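You operate a simulated robot arm through the tools that you are given. There is no shell and no other tool.

The job below is to be done with a simulated robot arm. You get a single attempt, and the scene is never put back.

Task
Press waves into the grey disc under the blue slider and put it away in the DONE box.
Fine: run the slider back, shut the box's lid again; no dots on it; the green slider and the discs on the mat stay.

The check looks at the end state, three seconds after you hand in, the way a careful person would. Anything else that was tipped, shoved, dropped, spilled or broken makes it a failure. Lids that push on must go on centred and level and be pressed home; caps that screw on are set level and turned clockwise until they are tight.

Robot
A 6-joint arm with a two-finger parallel gripper, fixed in place. Base frame: the origin is at the foot of the arm, x ahead of it, y to its left, z up; the work surface is at about z = 0. Units: m, degrees, N and s.
With the tool pointing down near the work surface it reaches from about 0.14 to 0.58 m from the base axis. Its first joint turns from -66.0 to 66.0 degrees. Payload 2.1 kg.
Tool frame: the origin (TCP) lies between the finger pads and is the grasp point; the fingertips stand 0.03 m ahead of it; z points along the fingers, y is the line along which they close. The gripper opens to 0.094 m. The fingers are 0.028 m wide and 0.01 m thick; the gripper's body (0.05 by 0.096 m) begins 0.055 m behind the TCP.
Orientation is that of the tool frame in the base frame, as a unit quaternion [x, y, z, w]. With the fingers straight down and closing along the base's y, the tool's x points along the base's -x, its y along +y and its z along -z.

Tools
- The arm moves only by the tool send_rows. Its argument "targets" is a list of rows, each a list of 3 entries, a list of its own where there are three numbers: the shift along the base's x, y, z in m, then the turn, a rotation vector about the base's x, y, z in degrees, then the closure, from 0 (fully open) to 1 (shut). In form: [[[x, y, z], [rx, ry, rz], gripper], ...]. A call has 1 to 20 rows; each row is the pose to reach, as a shift and turn from the pose commanded when the call began. Rows are played at 5 a second. More than 0.05 m and 8.6 degrees between two rows, or a gripper value outside its range, and nothing of the call is played. A pose out of reach is approached as far as the arm can. The call stops where the force on the tool passes 70 N (or 10 N more than at its start, if that is more) or the arm is blocked; 0.2 s more then pass. Each finger travels about 0.072 m/s and halts on what it meets, pressing with about 32 N; the grip force reading is that of the motor and also rises with nothing between the fingers. The clock runs only during rows and for 0.2 s after the last one: add rows that repeat a pose to give the fingers time. The reply holds the time, the measured pose of the TCP, the force on the tool along the base axes, the opening and the grip force, in the units named above and with some noise, with the torque about the TCP (base axes, N m) and any sound that the robot's microphone picked up.
- Cameras (640 x 400 px; columns grow to the right, rows downward): "scene" is fixed at [0.0544, -0.3649, 0.4985]; the picture's right is [0.82, -0.58, 0.00], its down [-0.25, -0.35, -0.90] and it looks along [0.52, 0.73, -0.43] (base axes); focal length 333 px, centre (320, 200). "wrist" rides on the gripper at [0.076, 0.014, -0.102] in the tool frame; the picture's right is [-0.18, 0.98, 0.00], its down [-0.75, -0.14, -0.64] and it looks along [-0.63, -0.12, 0.77] (tool axes); focal length 243 px, centre (320, 200). There is no depth. A picture from a camera that has moved, and an enlarged one, comes with that camera's place and axes in the base frame and with its lens.
- snapshot(camera): a new picture of that camera. It takes no simulated time.
- enlarge(camera, box): a new picture of the part [left, top, right, bottom] of that camera's present view, enlarged. It takes no simulated time.
- job_done(): hands the job in; it is judged then, once.

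Nothing tells you positions but the pictures and the camera data. Unless the task says otherwise, let go and move clear before handing in.

The tools are called after ">>>" as name(argument=value, ...) on one line, values as JSON. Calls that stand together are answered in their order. send_rows: Moves the arm, as the interface text tells. Its arguments: {"type":"object","properties":{"targets":{"type":"array"}},"required":["targets"]} The other tools are called the same way: snapshot (camera) takes a picture; enlarge (camera, box) takes an enlarged picture of a part of a camera's view; job_done () hands the job in.

At the start:

```text
time_s: 0.0
position: [0.2644, 0.076, 0.3234]
tcp_rot: [0.0, 1.0, 0.0, 0.0]
wrist_force: [-0.1, -0.2, 0.1]
ft_torque: [0.04, 0.0, -0.01]
gripper_width: 0.0941
gripper_force: 0.1
```

scene: 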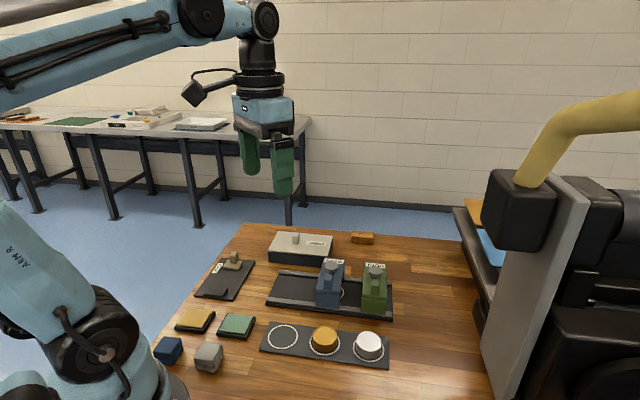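
wrist: 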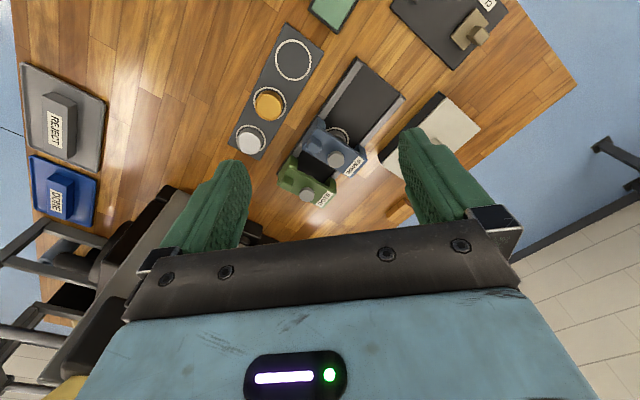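

I see a wooden table with two sliders (blue, green) on a rail, a mat with discs, and REJECT and DONE boxes at the right side. I'll take a closer look before moving.

>>> enlarge(camera="scene", box=[140, 220, 420, 395])

>>> enlarge(camera="scene", box=[260, 225, 420, 325])

>>> enlarge(camera="wrist", box=[220, 0, 540, 220])

>>> enlarge(camera="wrist", box=[0, 40, 240, 240])

```text
2.29 times, centred on (280, 308) of scene
camera zoom: at [0.0544, -0.3649, 0.4985], right [0.82, -0.58, 0.0], down [-0.25, -0.35, -0.9], along [0.52, 0.73, -0.43], focal length 762 px, centre (411, -46)
```

zoom: 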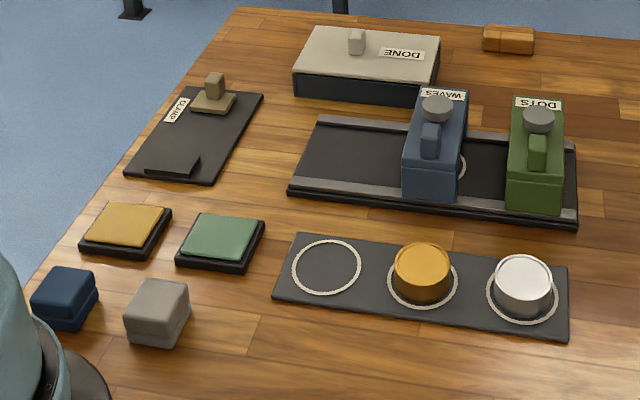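

```text
4.00 times, centred on (340, 275) of scene
camera zoom: at [0.0544, -0.3649, 0.4985], right [0.82, -0.58, 0.0], down [-0.25, -0.35, -0.9], along [0.52, 0.73, -0.43], focal length 1334 px, centre (240, -100)
```

zoom: 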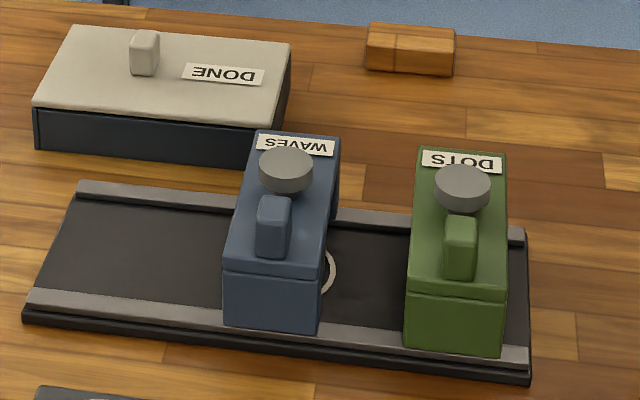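

```text
1.82 times, centred on (380, 110) of wrist
camera zoom: at [0.187, 0.0887, 0.4263], right [0.18, 0.98, 0.0], down [0.75, -0.14, 0.64], along [0.63, -0.12, -0.77], focal length 441 px, centre (211, 364)
```

zoom: 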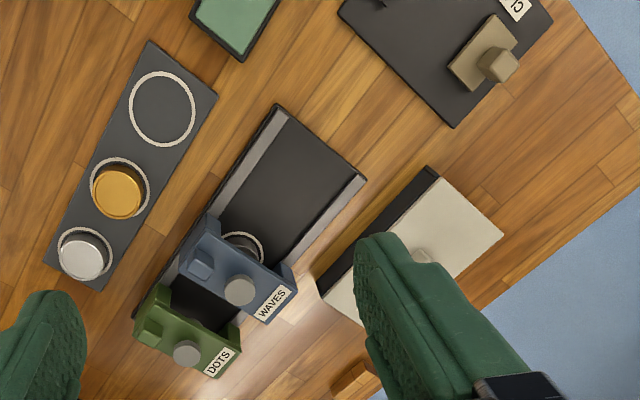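

```text
2.00 times, centred on (120, 140) of wrist
camera zoom: at [0.187, 0.0887, 0.4263], right [0.18, 0.98, 0.0], down [0.75, -0.14, 0.64], along [0.63, -0.12, -0.77], focal length 485 px, centre (720, 320)
```

zoom: 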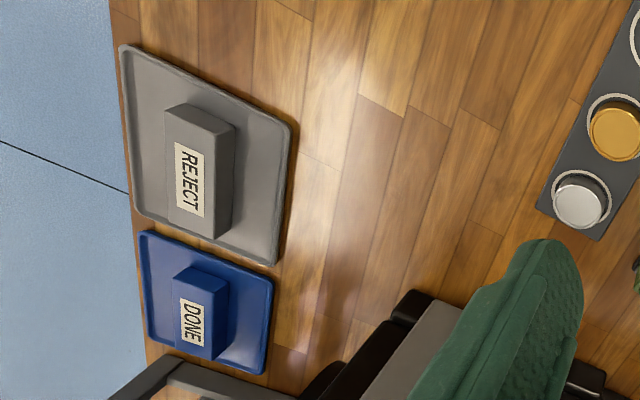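

The white-lidded DONE box, the rail with the blue and green sliders, and the mat are all visible. I want a closer look at the blue slider, the nest ring and the disc under it before planning.

>>> enlarge(camera="wrist", box=[270, 50, 430, 210])

>>> enlarge(camera="scene", box=[305, 250, 400, 320])

>>> enlarge(camera="scene", box=[255, 225, 385, 275])

>>> enlarge(camera="scene", box=[250, 310, 400, 380])

```text
2.50 times, centred on (350, 130) of wrist
camera zoom: at [0.187, 0.0887, 0.4263], right [0.18, 0.98, 0.0], down [0.75, -0.14, 0.64], along [0.63, -0.12, -0.77], focal length 606 px, centre (245, 375)
```

zoom: 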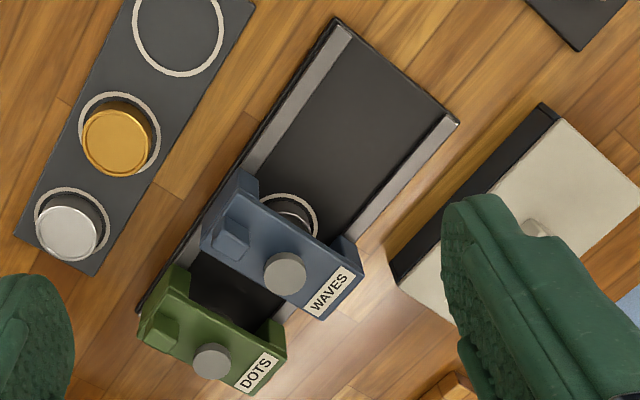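

```text
5.71 times, centred on (352, 285) of scene
camera zoom: at [0.0544, -0.3649, 0.4985], right [0.82, -0.58, 0.0], down [-0.25, -0.35, -0.9], along [0.52, 0.73, -0.43], focal length 1905 px, centre (134, -286)
```

zoom: 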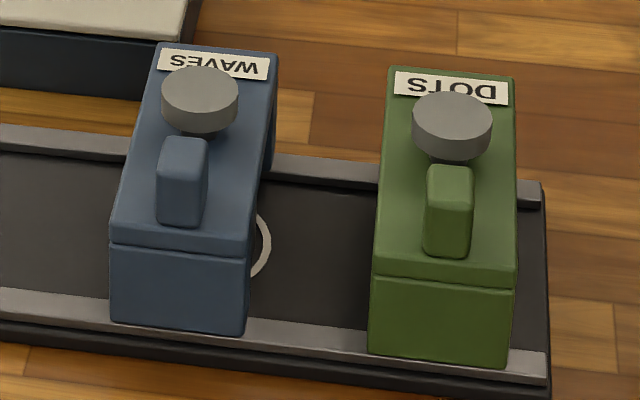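

```text
4.92 times, centred on (320, 250) of scene
camera zoom: at [0.0544, -0.3649, 0.4985], right [0.82, -0.58, 0.0], down [-0.25, -0.35, -0.9], along [0.52, 0.73, -0.43], focal length 1641 px, centre (320, -46)
```

zoom: 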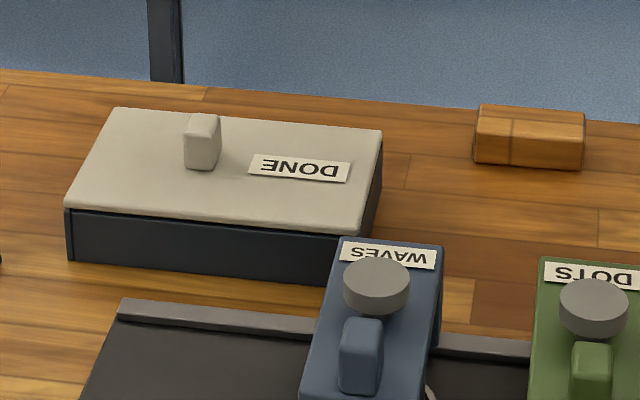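

```text
4.27 times, centred on (325, 345) of scene
camera zoom: at [0.0544, -0.3649, 0.4985], right [0.82, -0.58, 0.0], down [-0.25, -0.35, -0.9], along [0.52, 0.73, -0.43], focal length 1422 px, centre (299, -419)
```

zoom: 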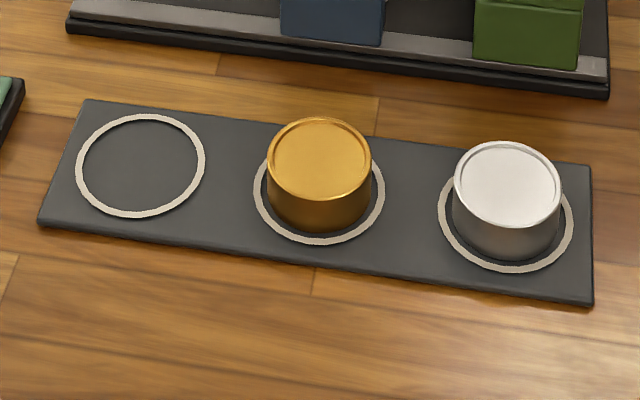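

The blue WAVES slider sits over the nest at about the track centre (≈0.40, 0.08). The white-lidded DONE box is at about (0.42, 0.23). I'll turn the tool 45° to line up with the track and drop a bit for a better look.

>>> send_rows(targets=[[[0.003, -0.008, -0.01], [0, 0, 7.5], 0], [[0.006, -0.016, -0.025], [0, 0, 15], 0], [[0.009, -0.024, -0.045], [0, 0, 22.5], 0], [[0.012, -0.032, -0.065], [0, 0, 30], 0], [[0.014, -0.04, -0.085], [0, 0, 37.5], 0], [[0.016, -0.046, -0.103], [0, 0, 45], 0], [[0.016, -0.046, -0.103], [0, 0, 45], 0]])

```text
time_s: 1.6
position: [0.2796, 0.0288, 0.221]
tcp_rot: [-0.384, 0.923, 0.0, 0.0]
wrist_force: [-0.5, -0.7, 0.1]
ft_torque: [0.01, -0.01, -0.02]
gripper_width: 0.0938
gripper_force: 0.0
```

>>> snapshot(camera="wrist")

>>> enlarge(camera="wrist", box=[200, 0, 440, 200])

>>> snapshot(camera="scene")

```text
taken
camera wrist: at [0.2151, -0.0157, 0.3236], right [-0.57, 0.82, 0.0], down [0.63, 0.43, 0.64], along [0.53, 0.36, -0.77], focal length 243 px, centre (320, 200)
```

wrist: 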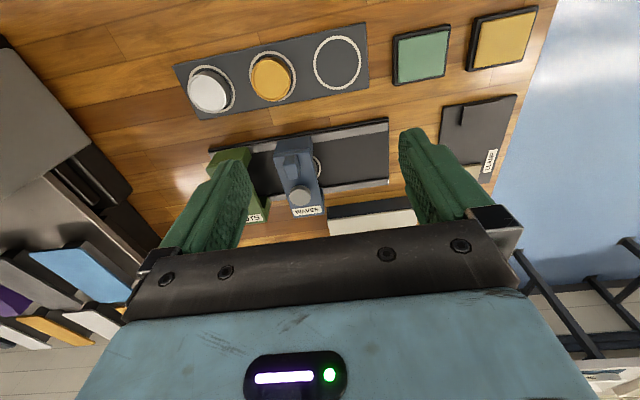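

```text
2.00 times, centred on (320, 100) of wrist
camera zoom: at [0.2151, -0.0157, 0.3236], right [-0.57, 0.82, 0.0], down [0.63, 0.43, 0.64], along [0.53, 0.36, -0.77], focal length 485 px, centre (320, 400)
```

zoom: 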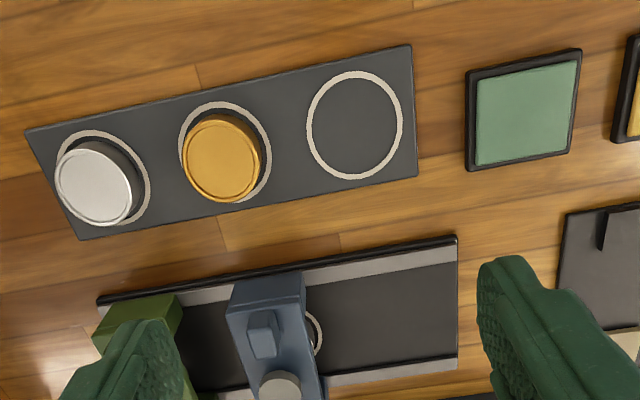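

```text
taken
```

scene: 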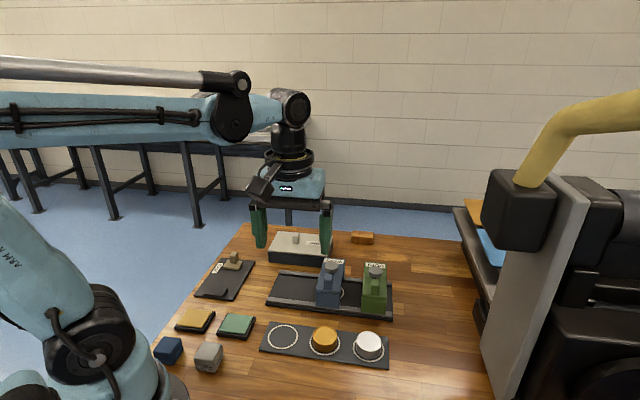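

>>> enlarge(camera="wrist", box=[200, 110, 420, 240])

>>> enlarge(camera="wrist", box=[260, 120, 350, 220])

```text
2.91 times, centred on (310, 175) of wrist
camera zoom: at [0.2151, -0.0157, 0.3236], right [-0.57, 0.82, 0.0], down [0.63, 0.43, 0.64], along [0.53, 0.36, -0.77], focal length 706 px, centre (349, 273)
```

zoom: 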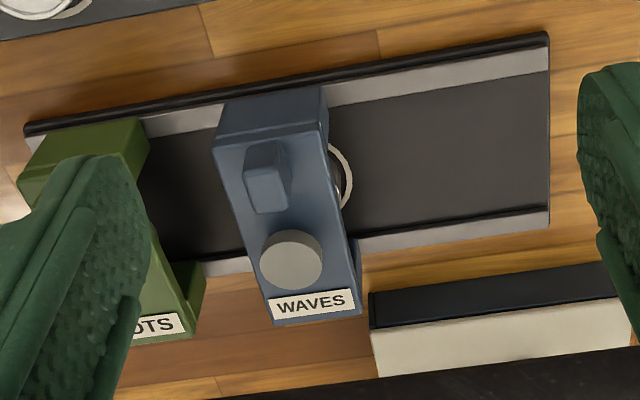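

```text
4.00 times, centred on (305, 170) of wrist
camera zoom: at [0.2151, -0.0157, 0.3236], right [-0.57, 0.82, 0.0], down [0.63, 0.43, 0.64], along [0.53, 0.36, -0.77], focal length 970 px, centre (380, 320)
```

zoom: 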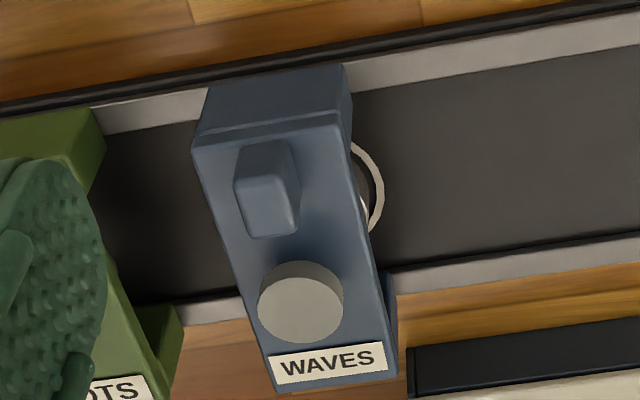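

The blue slider's knob is at about (0.393, 0.076, 0.082) and looks centred over the nest ring. Next I'll look closely at the DONE box's lid to see how it opens.

>>> send_rows(targets=[[[0.009, 0.032, -0.008], [0, 0, 0], 0], [[0.018, 0.064, -0.018], [0, 0, 0], 0], [[0.027, 0.096, -0.028], [0, 0, 0], 0], [[0.036, 0.128, -0.035], [0, 0, 0], 0], [[0.036, 0.128, -0.035], [0, 0, 0], 0]])

>>> snapshot(camera="wrist")

>>> enlarge(camera="wrist", box=[200, 90, 440, 240])

>>> enlarge(camera="wrist", box=[100, 0, 500, 170])

```text
time_s: 2.8
position: [0.3171, 0.1597, 0.186]
tcp_rot: [-0.382, 0.924, 0.0, 0.0]
wrist_force: [-0.1, 0.2, 1.4]
ft_torque: [0.03, -0.01, -0.01]
gripper_width: 0.0942
gripper_force: 0.1
```

```text
taken
camera wrist: at [0.2526, 0.1137, 0.2882], right [-0.56, 0.83, 0.0], down [0.63, 0.43, 0.64], along [0.53, 0.36, -0.77], focal length 243 px, centre (320, 200)
```

wrist: 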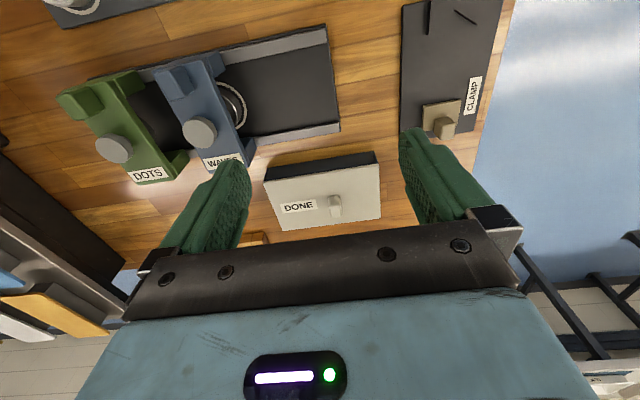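

```text
2.67 times, centred on (320, 165) of wrist
camera zoom: at [0.2526, 0.1137, 0.2882], right [-0.56, 0.83, 0.0], down [0.63, 0.43, 0.64], along [0.53, 0.36, -0.77], focal length 647 px, centre (320, 293)
```

zoom: 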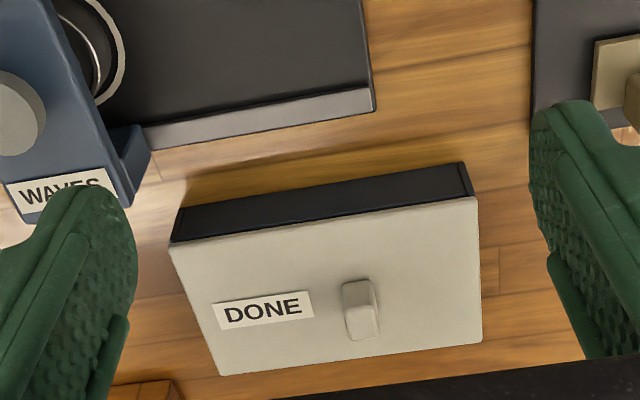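

```text
1.60 times, centred on (300, 85) of wrist
camera zoom: at [0.2526, 0.1137, 0.2882], right [-0.56, 0.83, 0.0], down [0.63, 0.43, 0.64], along [0.53, 0.36, -0.77], focal length 388 px, centre (352, 384)
```

zoom: 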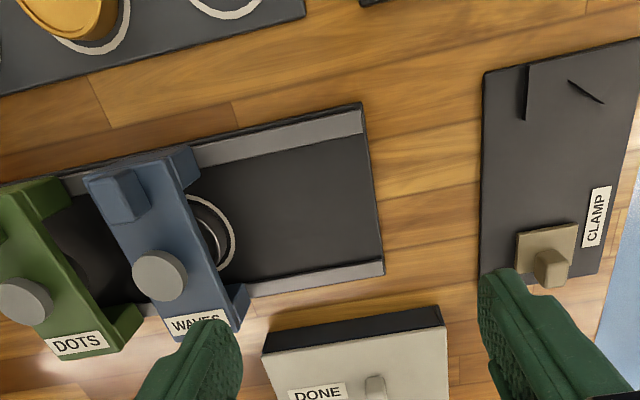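

The lid is a flat plate with a small grip block near its middle, resting on the dark box. I'll start by pressing the blue knob: close the fingers, hover above it at (0.392, 0.0765) and check alignment.

>>> send_rows(targets=[[[0.025, -0.028, 0], [0, 0, 0], 0.3], [[0.05, -0.056, 0], [0, 0, 0], 0.6], [[0.075, -0.083, 0], [0, 0, 0], 1], [[0.075, -0.083, -0.02], [0, 0, 0], 1], [[0.075, -0.083, -0.026], [0, 0, 0], 1], [[0.075, -0.083, -0.026], [0, 0, 0], 1]])

>>> snapshot(camera="wrist")

>>> enlarge(camera="wrist", box=[220, 80, 420, 220])

>>> enlarge(camera="scene", box=[260, 200, 420, 320])

```text
time_s: 4.2
position: [0.3905, 0.0727, 0.1599]
tcp_rot: [-0.382, 0.924, 0.0, 0.0]
wrist_force: [0.5, 0.0, -0.6]
ft_torque: [0.03, 0.02, -0.02]
gripper_width: 0.0002
gripper_force: 31.7
```

```text
taken
camera wrist: at [0.3263, 0.0286, 0.262], right [-0.56, 0.83, 0.0], down [0.63, 0.43, 0.64], along [0.53, 0.36, -0.77], focal length 243 px, centre (320, 200)
```

wrist: 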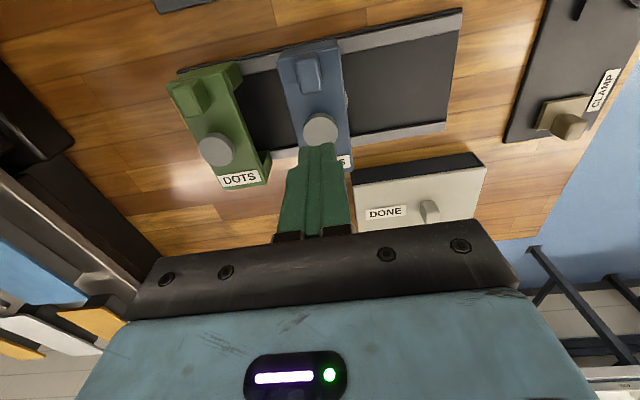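

```text
2.86 times, centred on (320, 150) of wrist
camera zoom: at [0.3263, 0.0286, 0.262], right [-0.56, 0.83, 0.0], down [0.63, 0.43, 0.64], along [0.53, 0.36, -0.77], focal length 693 px, centre (320, 343)
```

zoom: 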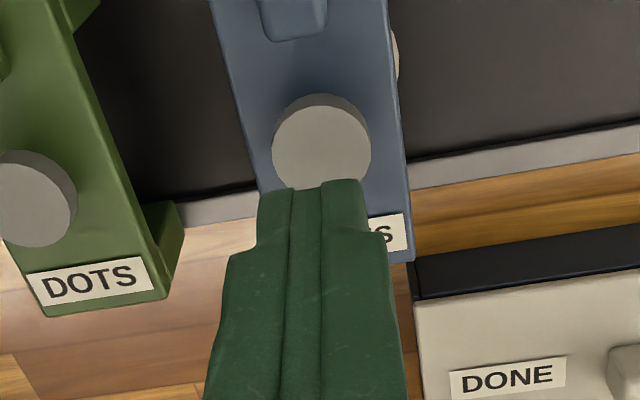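

```text
3.33 times, centred on (340, 260) of scene
camera zoom: at [0.0544, -0.3649, 0.4985], right [0.82, -0.58, 0.0], down [-0.25, -0.35, -0.9], along [0.52, 0.73, -0.43], focal length 1111 px, centre (253, 0)
```

zoom: 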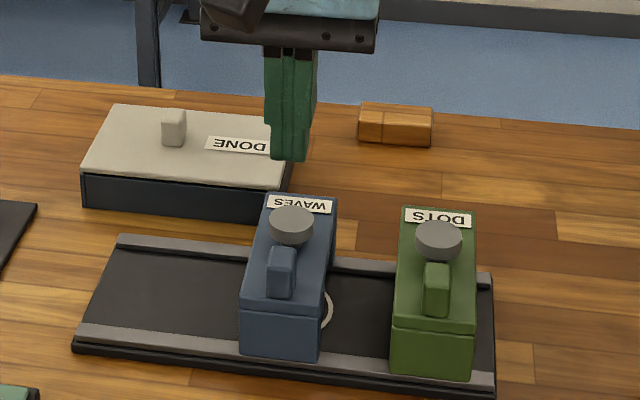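

The closed fingertips line up with the knob along the track and need about 5 mm more across it. I'll shift, lower close above the knob and check again.

>>> send_rows(targets=[[[0.004, 0.0035, -0.01], [0, 0, 0], 1], [[0.004, 0.0035, -0.025], [0, 0, 0], 1], [[0.004, 0.0035, -0.038], [0, 0, 0], 1], [[0.004, 0.0035, -0.038], [0, 0, 0], 1]])

>>> enlarge(camera="wrist", box=[220, 60, 420, 200])

>>> enlarge(camera="scene", box=[290, 220, 400, 310])

```text
time_s: 5.2
position: [0.3943, 0.0778, 0.1221]
tcp_rot: [-0.383, 0.924, 0.001, -0.001]
wrist_force: [0.2, -0.3, -0.8]
ft_torque: [-0.01, -0.05, 0.01]
gripper_width: 0.0
gripper_force: 32.2
```

```text
2.86 times, centred on (320, 130) of wrist
camera zoom: at [0.3305, 0.0326, 0.2242], right [-0.56, 0.83, 0.0], down [0.63, 0.43, 0.64], along [0.53, 0.36, -0.77], focal length 693 px, centre (320, 400)
```

zoom: 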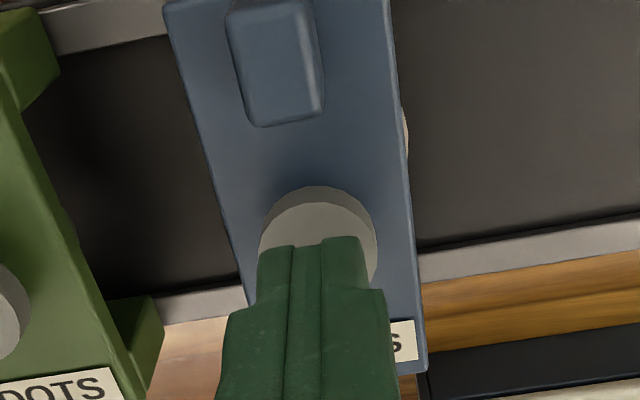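

```text
4.44 times, centred on (345, 265) of scene
camera zoom: at [0.0544, -0.3649, 0.4985], right [0.82, -0.58, 0.0], down [-0.25, -0.35, -0.9], along [0.52, 0.73, -0.43], focal length 1482 px, centre (209, -89)
```

zoom: 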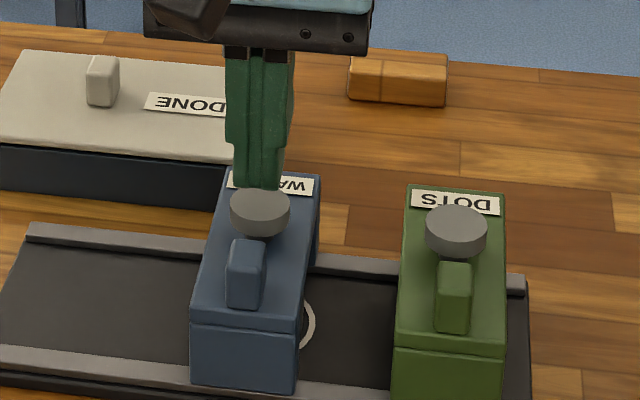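

Fingertips are centred over the knob, about 15 mm above it. I'll press down in small steps and watch the force.

>>> send_rows(targets=[[[0, 0, -0.005], [0, 0, 0], 1], [[0, 0, -0.01], [0, 0, 0], 1], [[0, 0, -0.013], [0, 0, 0], 1], [[0, 0, -0.015], [0, 0, 0], 1], [[0, 0, -0.017], [0, 0, 0], 1], [[0, 0, -0.018], [0, 0, 0], 1]])

```text
time_s: 6.6
position: [0.3944, 0.0774, 0.1041]
tcp_rot: [-0.382, 0.924, -0.001, 0.0]
wrist_force: [1.0, 0.7, 2.3]
ft_torque: [0.01, -0.03, 0.0]
gripper_width: 0.0
gripper_force: 32.2
```

>>> send_rows(targets=[[[0, 0, -0.001], [0, 0, 0], 1], [[0, 0, -0.002], [0, 0, 0], 1], [[0, 0, -0.003], [0, 0, 0], 1], [[0, 0, -0.004], [0, 0, 0], 1]])

>>> enlarge(camera="scene", box=[290, 220, 400, 310])

```text
time_s: 7.6
position: [0.394, 0.0775, 0.1026]
tcp_rot: [-0.382, 0.924, -0.001, -0.001]
wrist_force: [-1.8, -1.0, 26.5]
ft_torque: [0.03, -0.02, 0.04]
gripper_width: 0.0
gripper_force: 32.0
stopped in row 4: the force on the tool passed its limit at 75 N (the readings are from after the stop); the commanded pose is now the measured one
```

```text
4.44 times, centred on (345, 265) of scene
camera zoom: at [0.0542, -0.3649, 0.4985], right [0.82, -0.58, 0.0], down [-0.25, -0.35, -0.9], along [0.52, 0.73, -0.43], focal length 1482 px, centre (209, -89)
```

zoom: 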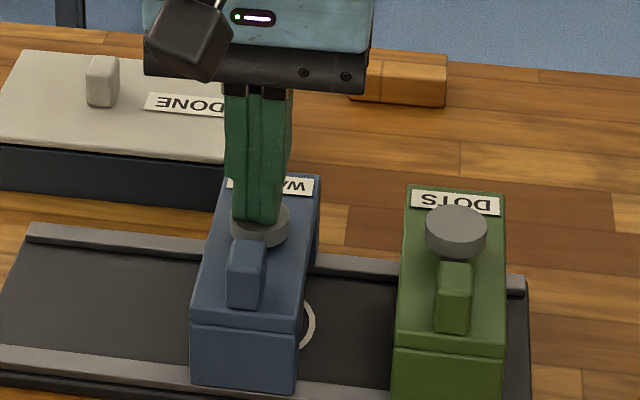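

The knob went down about 5 mm and then bottomed with 75 N. I'll lift off and check that it springs back.

>>> send_rows(targets=[[[0, 0, 0.004], [0, 0, 0], 1], [[0, 0, 0.015], [0, 0, 0], 1], [[0, 0, 0.035], [0, 0, 0], 1], [[0, 0, 0.05], [0, 0, 0], 1]])

>>> enlarge(camera="scene", box=[290, 220, 400, 310])

>>> enlarge(camera="wrist", box=[220, 60, 420, 200])

```text
time_s: 8.6
position: [0.3936, 0.0778, 0.1516]
tcp_rot: [-0.383, 0.924, -0.001, -0.001]
wrist_force: [-0.5, -0.4, -0.6]
ft_torque: [0.0, -0.01, 0.07]
gripper_width: 0.0001
gripper_force: 31.9
```

```text
4.44 times, centred on (345, 265) of scene
camera zoom: at [0.0544, -0.3649, 0.4985], right [0.82, -0.58, 0.0], down [-0.25, -0.35, -0.9], along [0.52, 0.73, -0.43], focal length 1482 px, centre (209, -89)
```

zoom: 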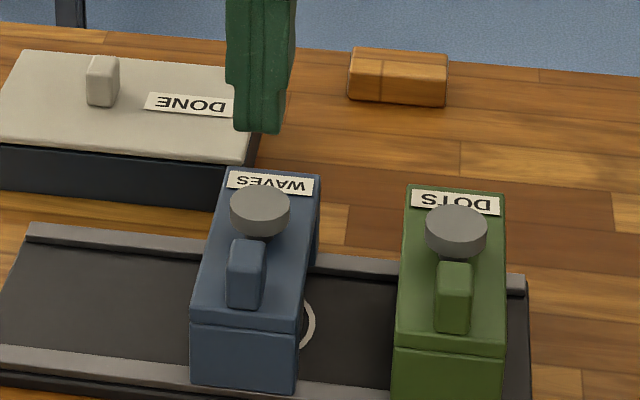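

```text
2.86 times, centred on (320, 130) of wrist
camera zoom: at [0.3303, 0.0324, 0.2551], right [-0.56, 0.83, 0.0], down [0.63, 0.43, 0.64], along [0.53, 0.36, -0.77], focal length 693 px, centre (320, 400)
```

zoom: 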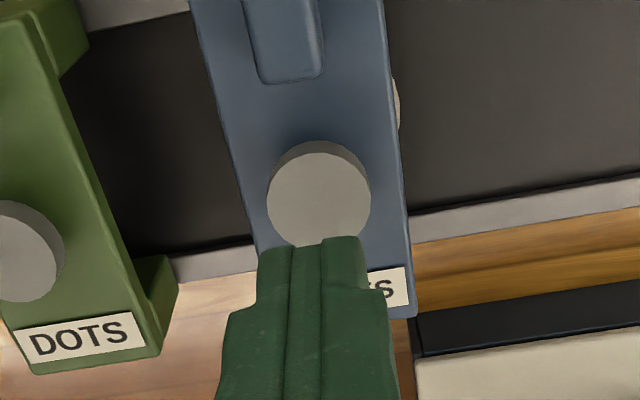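

The knob sprang back. Next I'll open the fingers and go above the blue slider's grip tab at about (0.364, 0.047) to run the slider back along the rail.

>>> send_rows(targets=[[[-0.01, -0.01, 0.01], [0, 0, 0], 0.8], [[-0.02, -0.02, 0.02], [0, 0, 0], 0.6], [[-0.03, -0.0305, 0.02], [0, 0, 0], 0.5], [[-0.03, -0.0305, 0.02], [0, 0, 0], 0.5]])

>>> snapshot(camera="wrist")

>>> enlarge(camera="wrist", box=[220, 60, 420, 200])

>>> enlarge(camera="scene", box=[290, 220, 400, 310])

```text
time_s: 9.6
position: [0.3637, 0.0469, 0.1717]
tcp_rot: [-0.383, 0.924, 0.0, 0.0]
wrist_force: [-0.2, 0.9, 0.0]
ft_torque: [0.01, -0.01, 0.0]
gripper_width: 0.0474
gripper_force: 0.0
```

```text
taken
camera wrist: at [0.2998, 0.0024, 0.2744], right [-0.56, 0.83, 0.0], down [0.63, 0.43, 0.64], along [0.53, 0.36, -0.77], focal length 243 px, centre (320, 200)
```

wrist: 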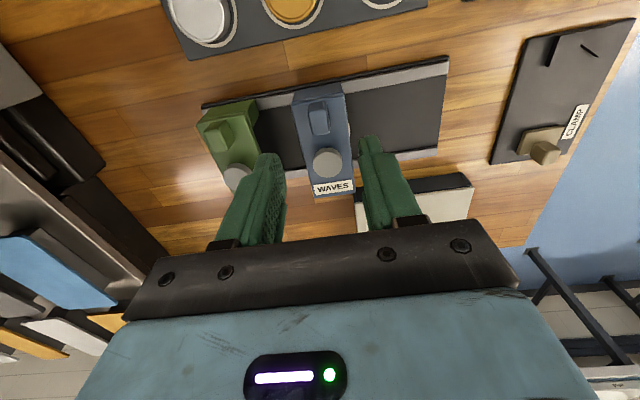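

```text
2.86 times, centred on (320, 130) of wrist
camera zoom: at [0.2998, 0.0024, 0.2744], right [-0.56, 0.83, 0.0], down [0.63, 0.43, 0.64], along [0.53, 0.36, -0.77], focal length 693 px, centre (320, 400)
```

zoom: 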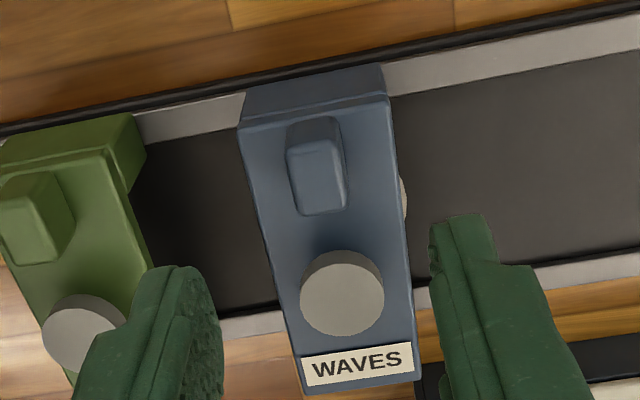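

```text
4.44 times, centred on (345, 265) of scene
camera zoom: at [0.0544, -0.3649, 0.4985], right [0.82, -0.58, 0.0], down [-0.25, -0.35, -0.9], along [0.52, 0.73, -0.43], focal length 1482 px, centre (209, -89)
```

zoom: 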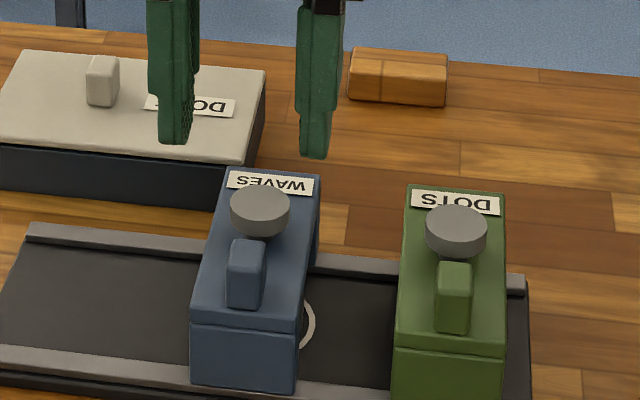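

The fingers are centred over the blue tab. I'll lower to the tab and close on it.

>>> send_rows(targets=[[[0, 0, -0.03], [0, 0, 0], 0.5], [[0, 0, -0.055], [0, 0, 0], 0.5], [[0, 0, -0.068], [0, 0, 0], 0.5], [[0, 0, -0.075], [0, 0, 0], 0.5], [[0, 0, -0.075], [0, 0, 0], 0.75], [[0, 0, -0.075], [0, 0, 0], 1], [[0, 0, -0.075], [0, 0, 0], 1], [[0, 0, -0.075], [0, 0, 0], 1]])

>>> enlarge(camera="scene", box=[290, 220, 400, 310])

>>> enlarge(camera="wrist", box=[220, 60, 420, 200])

```text
time_s: 11.4
position: [0.3642, 0.0472, 0.0967]
tcp_rot: [-0.383, 0.924, 0.0, -0.001]
wrist_force: [-0.1, -1.4, -11.1]
ft_torque: [0.07, -0.19, -0.01]
gripper_width: 0.0157
gripper_force: 44.7
```

```text
4.44 times, centred on (345, 265) of scene
camera zoom: at [0.0544, -0.3649, 0.4985], right [0.82, -0.58, 0.0], down [-0.25, -0.35, -0.9], along [0.52, 0.73, -0.43], focal length 1482 px, centre (209, -89)
```

zoom: 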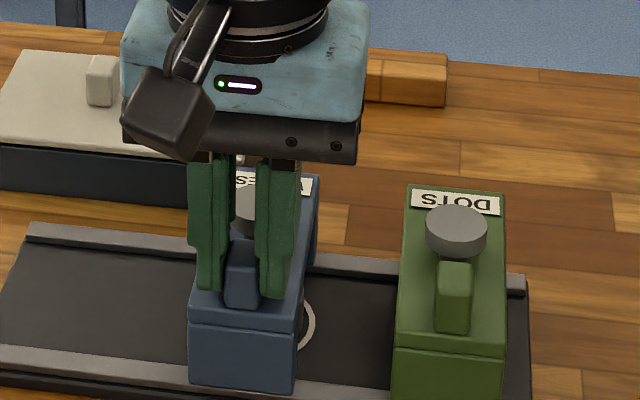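

```text
2.86 times, centred on (320, 130) of wrist
camera zoom: at [0.3003, 0.0027, 0.1994], right [-0.56, 0.83, 0.0], down [0.63, 0.43, 0.64], along [0.53, 0.36, -0.77], focal length 693 px, centre (320, 400)
```

zoom: 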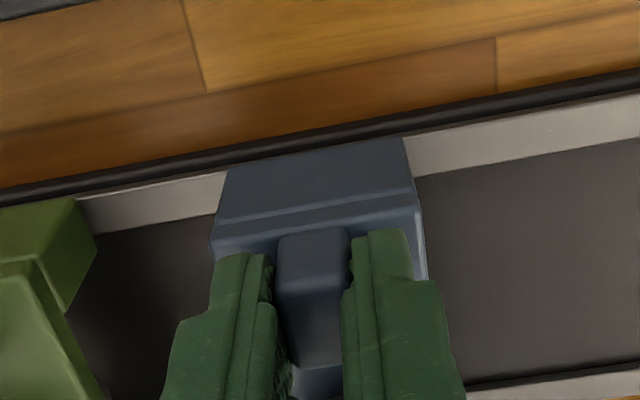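

The fingers hold the blue tab. I'll slide gently along the rail toward the empty end and watch the forces.

>>> send_rows(targets=[[[-0.002, 0.002, 0], [0, 0, 0], 1], [[-0.006, 0.006, 0], [0, 0, 0], 1], [[-0.01, 0.01, 0], [0, 0, 0], 1], [[-0.014, 0.014, 0], [0, 0, 0], 1]])

>>> enlarge(camera="scene", box=[260, 220, 400, 320])

```text
time_s: 12.4
position: [0.3509, 0.0618, 0.0952]
tcp_rot: [-0.382, 0.924, 0.0, -0.001]
wrist_force: [-6.2, -5.9, -8.8]
ft_torque: [0.53, -0.45, 0.01]
gripper_width: 0.016
gripper_force: 44.8
```

```text
4.00 times, centred on (330, 270) of scene
camera zoom: at [0.0544, -0.3649, 0.4985], right [0.82, -0.58, 0.0], down [-0.25, -0.35, -0.9], along [0.52, 0.73, -0.43], focal length 1334 px, centre (280, -80)
```

zoom: 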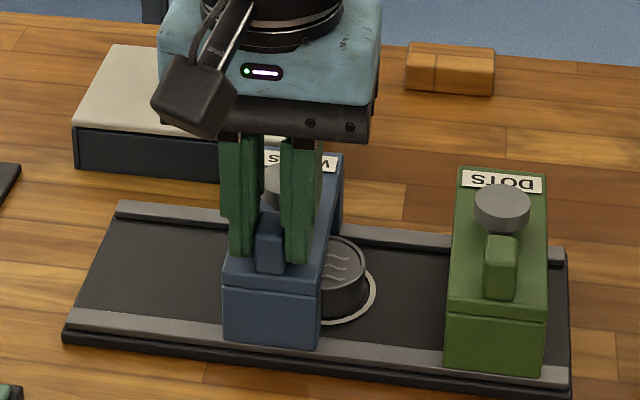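

Waves are clearly visible on the grey disc. The slider runs smoothly with a small sideways guide force, so I'll continue to the far end with a slight correction.

>>> send_rows(targets=[[[-0.0065, 0.005, 0], [0, 0, 0], 1], [[-0.0125, 0.011, 0], [0, 0, 0], 1], [[-0.0185, 0.017, 0], [0, 0, 0], 1], [[-0.0245, 0.023, 0], [0, 0, 0], 1], [[-0.0245, 0.023, 0], [0, 0, 0], 1]])

>>> enlarge(camera="scene", box=[260, 220, 400, 320])

```text
time_s: 13.6
position: [0.3274, 0.0856, 0.0956]
tcp_rot: [-0.383, 0.924, 0.0, 0.001]
wrist_force: [8.5, 10.7, 8.6]
ft_torque: [-0.01, 0.04, 0.05]
gripper_width: 0.016
gripper_force: 44.4
```

```text
4.00 times, centred on (330, 270) of scene
camera zoom: at [0.0543, -0.3649, 0.4985], right [0.82, -0.58, 0.0], down [-0.25, -0.35, -0.9], along [0.52, 0.73, -0.43], focal length 1334 px, centre (280, -80)
```

zoom: 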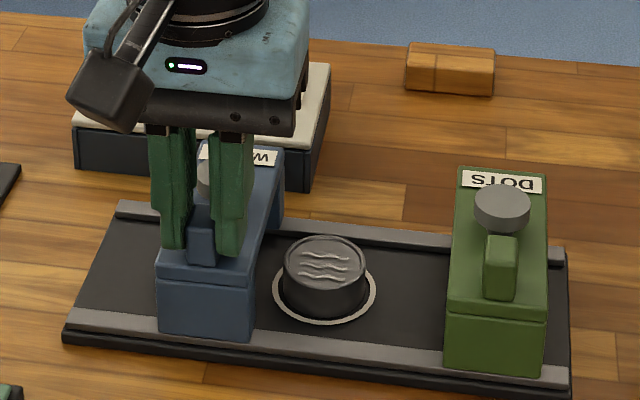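

>>> send_rows(targets=[[[-0.0055, 0.0068, 0], [0, 0, 0], 1], [[-0.0115, 0.0128, 0], [0, 0, 0], 1], [[-0.0175, 0.019, 0], [0, 0, 0], 1], [[-0.024, 0.0255, 0], [0, 0, 0], 1], [[-0.024, 0.0255, 0], [0, 0, 0], 1]])

>>> enlarge(camera="scene", box=[260, 220, 400, 320])

>>> snapshot(camera="wrist")

```text
time_s: 14.8
position: [0.3026, 0.1114, 0.0971]
tcp_rot: [-0.383, 0.924, 0.0, -0.002]
wrist_force: [7.1, 8.7, 8.5]
ft_torque: [-0.64, 0.66, -0.03]
gripper_width: 0.0159
gripper_force: 44.6
```

```text
4.00 times, centred on (330, 270) of scene
camera zoom: at [0.0543, -0.3649, 0.4985], right [0.82, -0.58, 0.0], down [-0.25, -0.35, -0.9], along [0.52, 0.73, -0.43], focal length 1334 px, centre (280, -80)
```

zoom: 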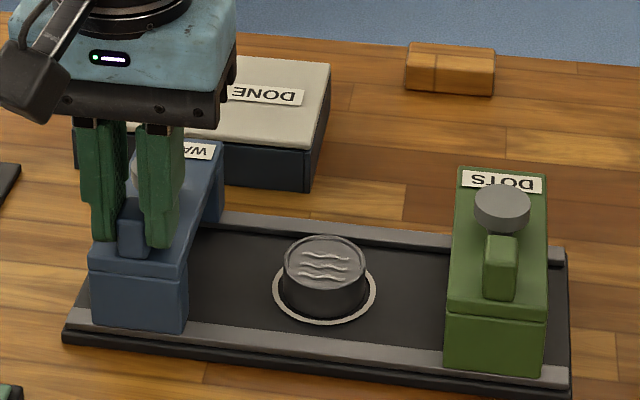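

```text
taken
camera wrist: at [0.238, 0.065, 0.1994], right [-0.56, 0.83, 0.0], down [0.63, 0.43, 0.64], along [0.53, 0.36, -0.77], focal length 243 px, centre (320, 200)
```

wrist: 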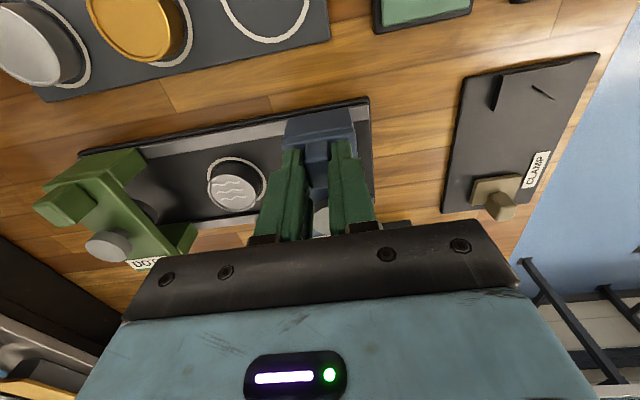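

The blue slider is parked at the far end, mirroring the green one, and the waved disc is exposed. I'll let go of the tab, rise, and go look at the lid's grip block near (0.413, 0.247).

>>> send_rows(targets=[[[0, 0, 0], [0, 0, 0], 0.7], [[0, 0, 0], [0, 0, 0], 0.5], [[0, 0, 0.02], [0, 0, 0], 0.5], [[0, 0, 0.05], [0, 0, 0], 0.5], [[0, 0, 0.085], [0, 0, 0], 0.5], [[0, 0, 0.1], [0, 0, 0], 0.5]])

>>> enlarge(camera="scene", box=[240, 220, 400, 320])

>>> snapshot(camera="wrist")

```text
time_s: 16.2
position: [0.3011, 0.11, 0.1961]
tcp_rot: [-0.382, 0.924, 0.0, -0.001]
wrist_force: [0.4, 0.1, 0.6]
ft_torque: [0.01, 0.0, 0.03]
gripper_width: 0.0473
gripper_force: 0.0
```

```text
4.00 times, centred on (320, 270) of scene
camera zoom: at [0.0544, -0.3649, 0.4985], right [0.82, -0.58, 0.0], down [-0.25, -0.35, -0.9], along [0.52, 0.73, -0.43], focal length 1334 px, centre (320, -80)
```

zoom: 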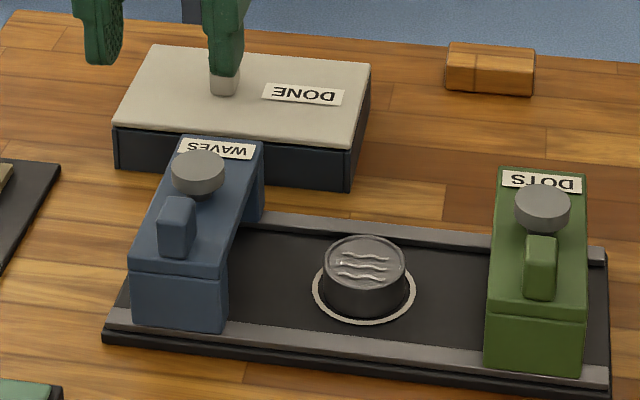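

```text
taken
camera wrist: at [0.2378, 0.0652, 0.3001], right [-0.56, 0.83, 0.0], down [0.63, 0.43, 0.64], along [0.53, 0.36, -0.77], focal length 243 px, centre (320, 200)
```

wrist: 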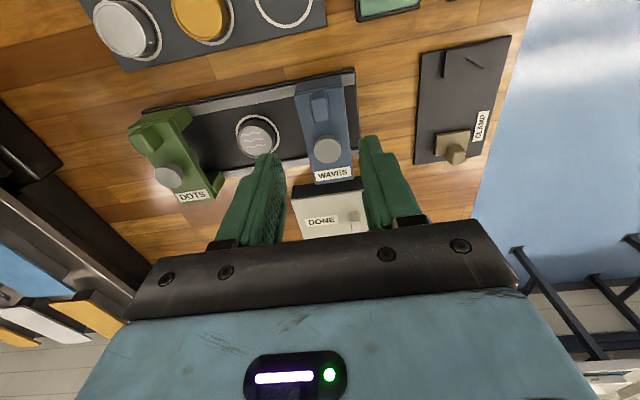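

The slider stayed put after release. Now I'll move over the DONE box for a close look at the lid.

>>> send_rows(targets=[[[0.025, 0.032, 0], [0, 0, 0], 0.5], [[0.05, 0.064, 0], [0, 0, 0], 0.5], [[0.075, 0.096, 0], [0, 0, 0], 0.5], [[0.1, 0.128, -0.01], [0, 0, 0], 0.5], [[0.1, 0.128, -0.03], [0, 0, 0], 0.5], [[0.1, 0.128, -0.03], [0, 0, 0], 0.5]])

>>> snapshot(camera="wrist")

>>> enlarge(camera="wrist", box=[200, 40, 440, 220])

>>> enlarge(camera="scene", box=[240, 200, 400, 320])

```text
time_s: 17.6
position: [0.4018, 0.238, 0.1663]
tcp_rot: [-0.382, 0.924, 0.0, 0.0]
wrist_force: [-0.8, 0.5, -0.2]
ft_torque: [0.0, 0.01, 0.03]
gripper_width: 0.0472
gripper_force: 0.1
```

```text
taken
camera wrist: at [0.3373, 0.1928, 0.2698], right [-0.56, 0.83, 0.0], down [0.63, 0.43, 0.64], along [0.53, 0.36, -0.77], focal length 243 px, centre (320, 200)
```

wrist: 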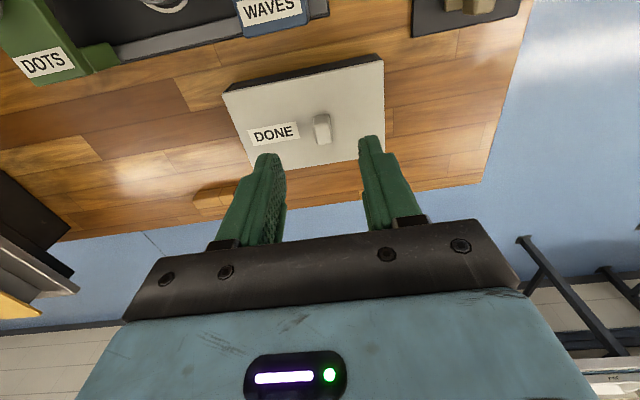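

```text
2.22 times, centred on (320, 130) of wrist
camera zoom: at [0.3373, 0.1928, 0.2698], right [-0.56, 0.83, 0.0], down [0.63, 0.43, 0.64], along [0.53, 0.36, -0.77], focal length 539 px, centre (320, 356)
```

zoom: 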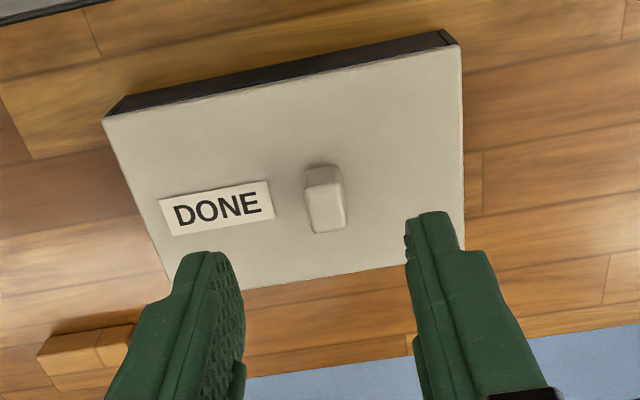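

```text
3.33 times, centred on (320, 260) of scene
camera zoom: at [0.0544, -0.3649, 0.4985], right [0.82, -0.58, 0.0], down [-0.25, -0.35, -0.9], along [0.52, 0.73, -0.43], focal length 1111 px, centre (320, 0)
```

zoom: 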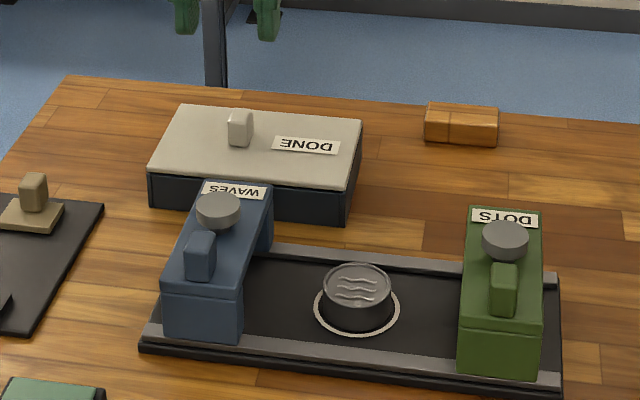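

The lid's grip block top is at about (0.4145, 0.249, 0.061), and the lid top is at about z = 0.04. I'll move over it and come down in two steps.

>>> send_rows(targets=[[[0.007, 0.0065, -0.01], [0, 0, 0], 0.5], [[0.0135, 0.013, -0.03], [0, 0, 0], 0.5], [[0.0135, 0.013, -0.06], [0, 0, 0], 0.5], [[0.0135, 0.013, -0.06], [0, 0, 0], 0.5]])

>>> enlarge(camera="wrist", box=[200, 60, 440, 220])

>>> enlarge(camera="scene", box=[240, 200, 400, 300])

```text
time_s: 18.6
position: [0.4156, 0.2503, 0.1066]
tcp_rot: [-0.383, 0.924, 0.0, -0.001]
wrist_force: [0.0, 0.0, 0.8]
ft_torque: [-0.03, -0.01, 0.04]
gripper_width: 0.0468
gripper_force: 0.2
```

```text
2.50 times, centred on (320, 140) of wrist
camera zoom: at [0.351, 0.206, 0.2097], right [-0.56, 0.83, 0.0], down [0.63, 0.43, 0.64], along [0.53, 0.36, -0.77], focal length 606 px, centre (320, 350)
```

zoom: 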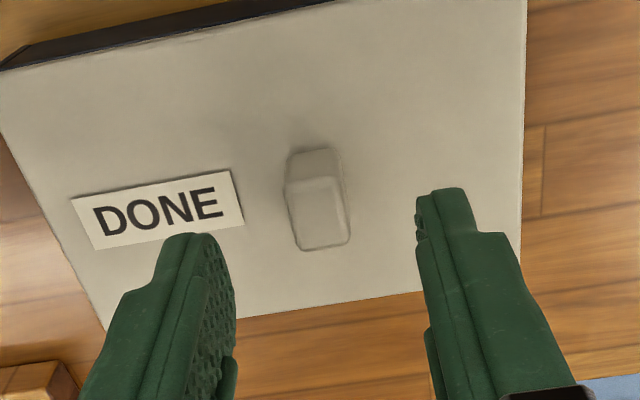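

```text
4.00 times, centred on (320, 250) of scene
camera zoom: at [0.0544, -0.3649, 0.4985], right [0.82, -0.58, 0.0], down [-0.25, -0.35, -0.9], along [0.52, 0.73, -0.43], focal length 1334 px, centre (320, 0)
```

zoom: 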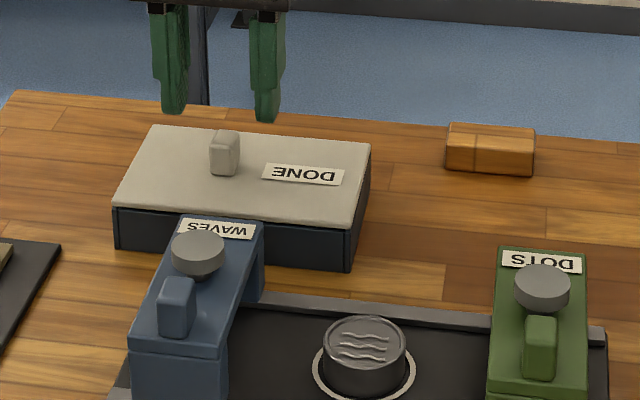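

The block is right between the open fingers. Descending to grip it.

>>> send_rows(targets=[[[0, 0, -0.015], [0, 0, 0], 0.5], [[0, 0, -0.025], [0, 0, 0], 0.5], [[0, 0, -0.03], [0, 0, 0], 0.5], [[0, 0, -0.03], [0, 0, 0], 0.75], [[0, 0, -0.03], [0, 0, 0], 1], [[0, 0, -0.03], [0, 0, 0], 1], [[0, 0, -0.03], [0, 0, 0], 1]])

>>> enlarge(camera="scene", box=[240, 200, 400, 300])

>>> enlarge(camera="wrist", box=[200, 60, 440, 220])

```text
time_s: 20.2
position: [0.4145, 0.2507, 0.0772]
tcp_rot: [-0.382, 0.924, -0.002, 0.0]
wrist_force: [7.3, -5.9, -5.8]
ft_torque: [0.04, -0.27, 0.11]
gripper_width: 0.0159
gripper_force: 44.9
```

```text
4.00 times, centred on (320, 250) of scene
camera zoom: at [0.0544, -0.3649, 0.4986], right [0.82, -0.58, 0.0], down [-0.25, -0.35, -0.9], along [0.52, 0.73, -0.43], focal length 1334 px, centre (320, 0)
```

zoom: 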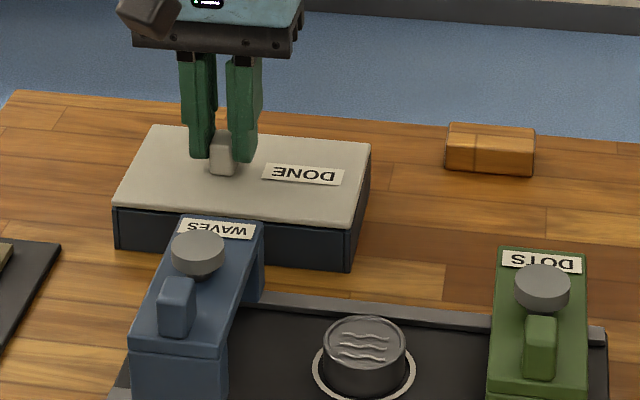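

```text
2.50 times, centred on (320, 140) of wrist
camera zoom: at [0.3512, 0.2056, 0.1794], right [-0.56, 0.83, 0.0], down [0.63, 0.43, 0.64], along [0.53, 0.36, -0.77], focal length 606 px, centre (320, 350)
```

zoom: 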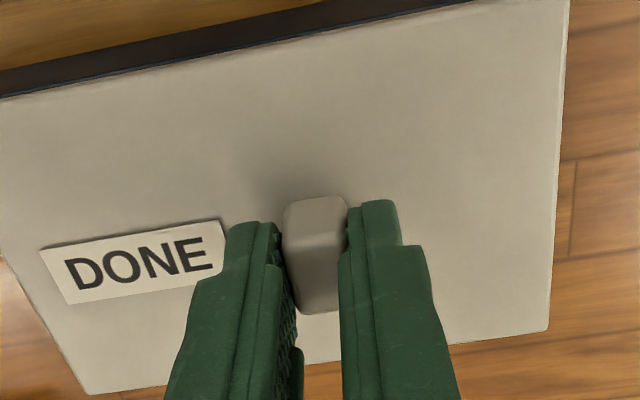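

I have the lid's block. Now a small test lift while watching the force, to learn how the lid is held.

>>> send_rows(targets=[[[0, 0, 0.001], [0, 0, 0], 1], [[0, 0, 0.002], [0, 0, 0], 1], [[0, 0, 0.003], [0, 0, 0], 1]])

>>> enlarge(camera="scene", box=[260, 220, 360, 280])

```text
time_s: 21.0
position: [0.4147, 0.2503, 0.0792]
tcp_rot: [-0.382, 0.924, 0.001, -0.001]
wrist_force: [10.6, -7.5, -48.6]
ft_torque: [-0.27, -0.11, 0.18]
gripper_width: 0.016
gripper_force: 44.9
```

```text
6.40 times, centred on (310, 250) of scene
camera zoom: at [0.0546, -0.3648, 0.4986], right [0.82, -0.58, 0.0], down [-0.25, -0.35, -0.9], along [0.52, 0.73, -0.43], focal length 2134 px, centre (384, -120)
```

zoom: 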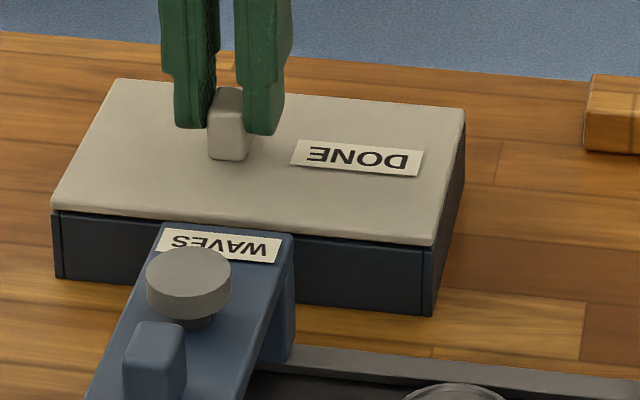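

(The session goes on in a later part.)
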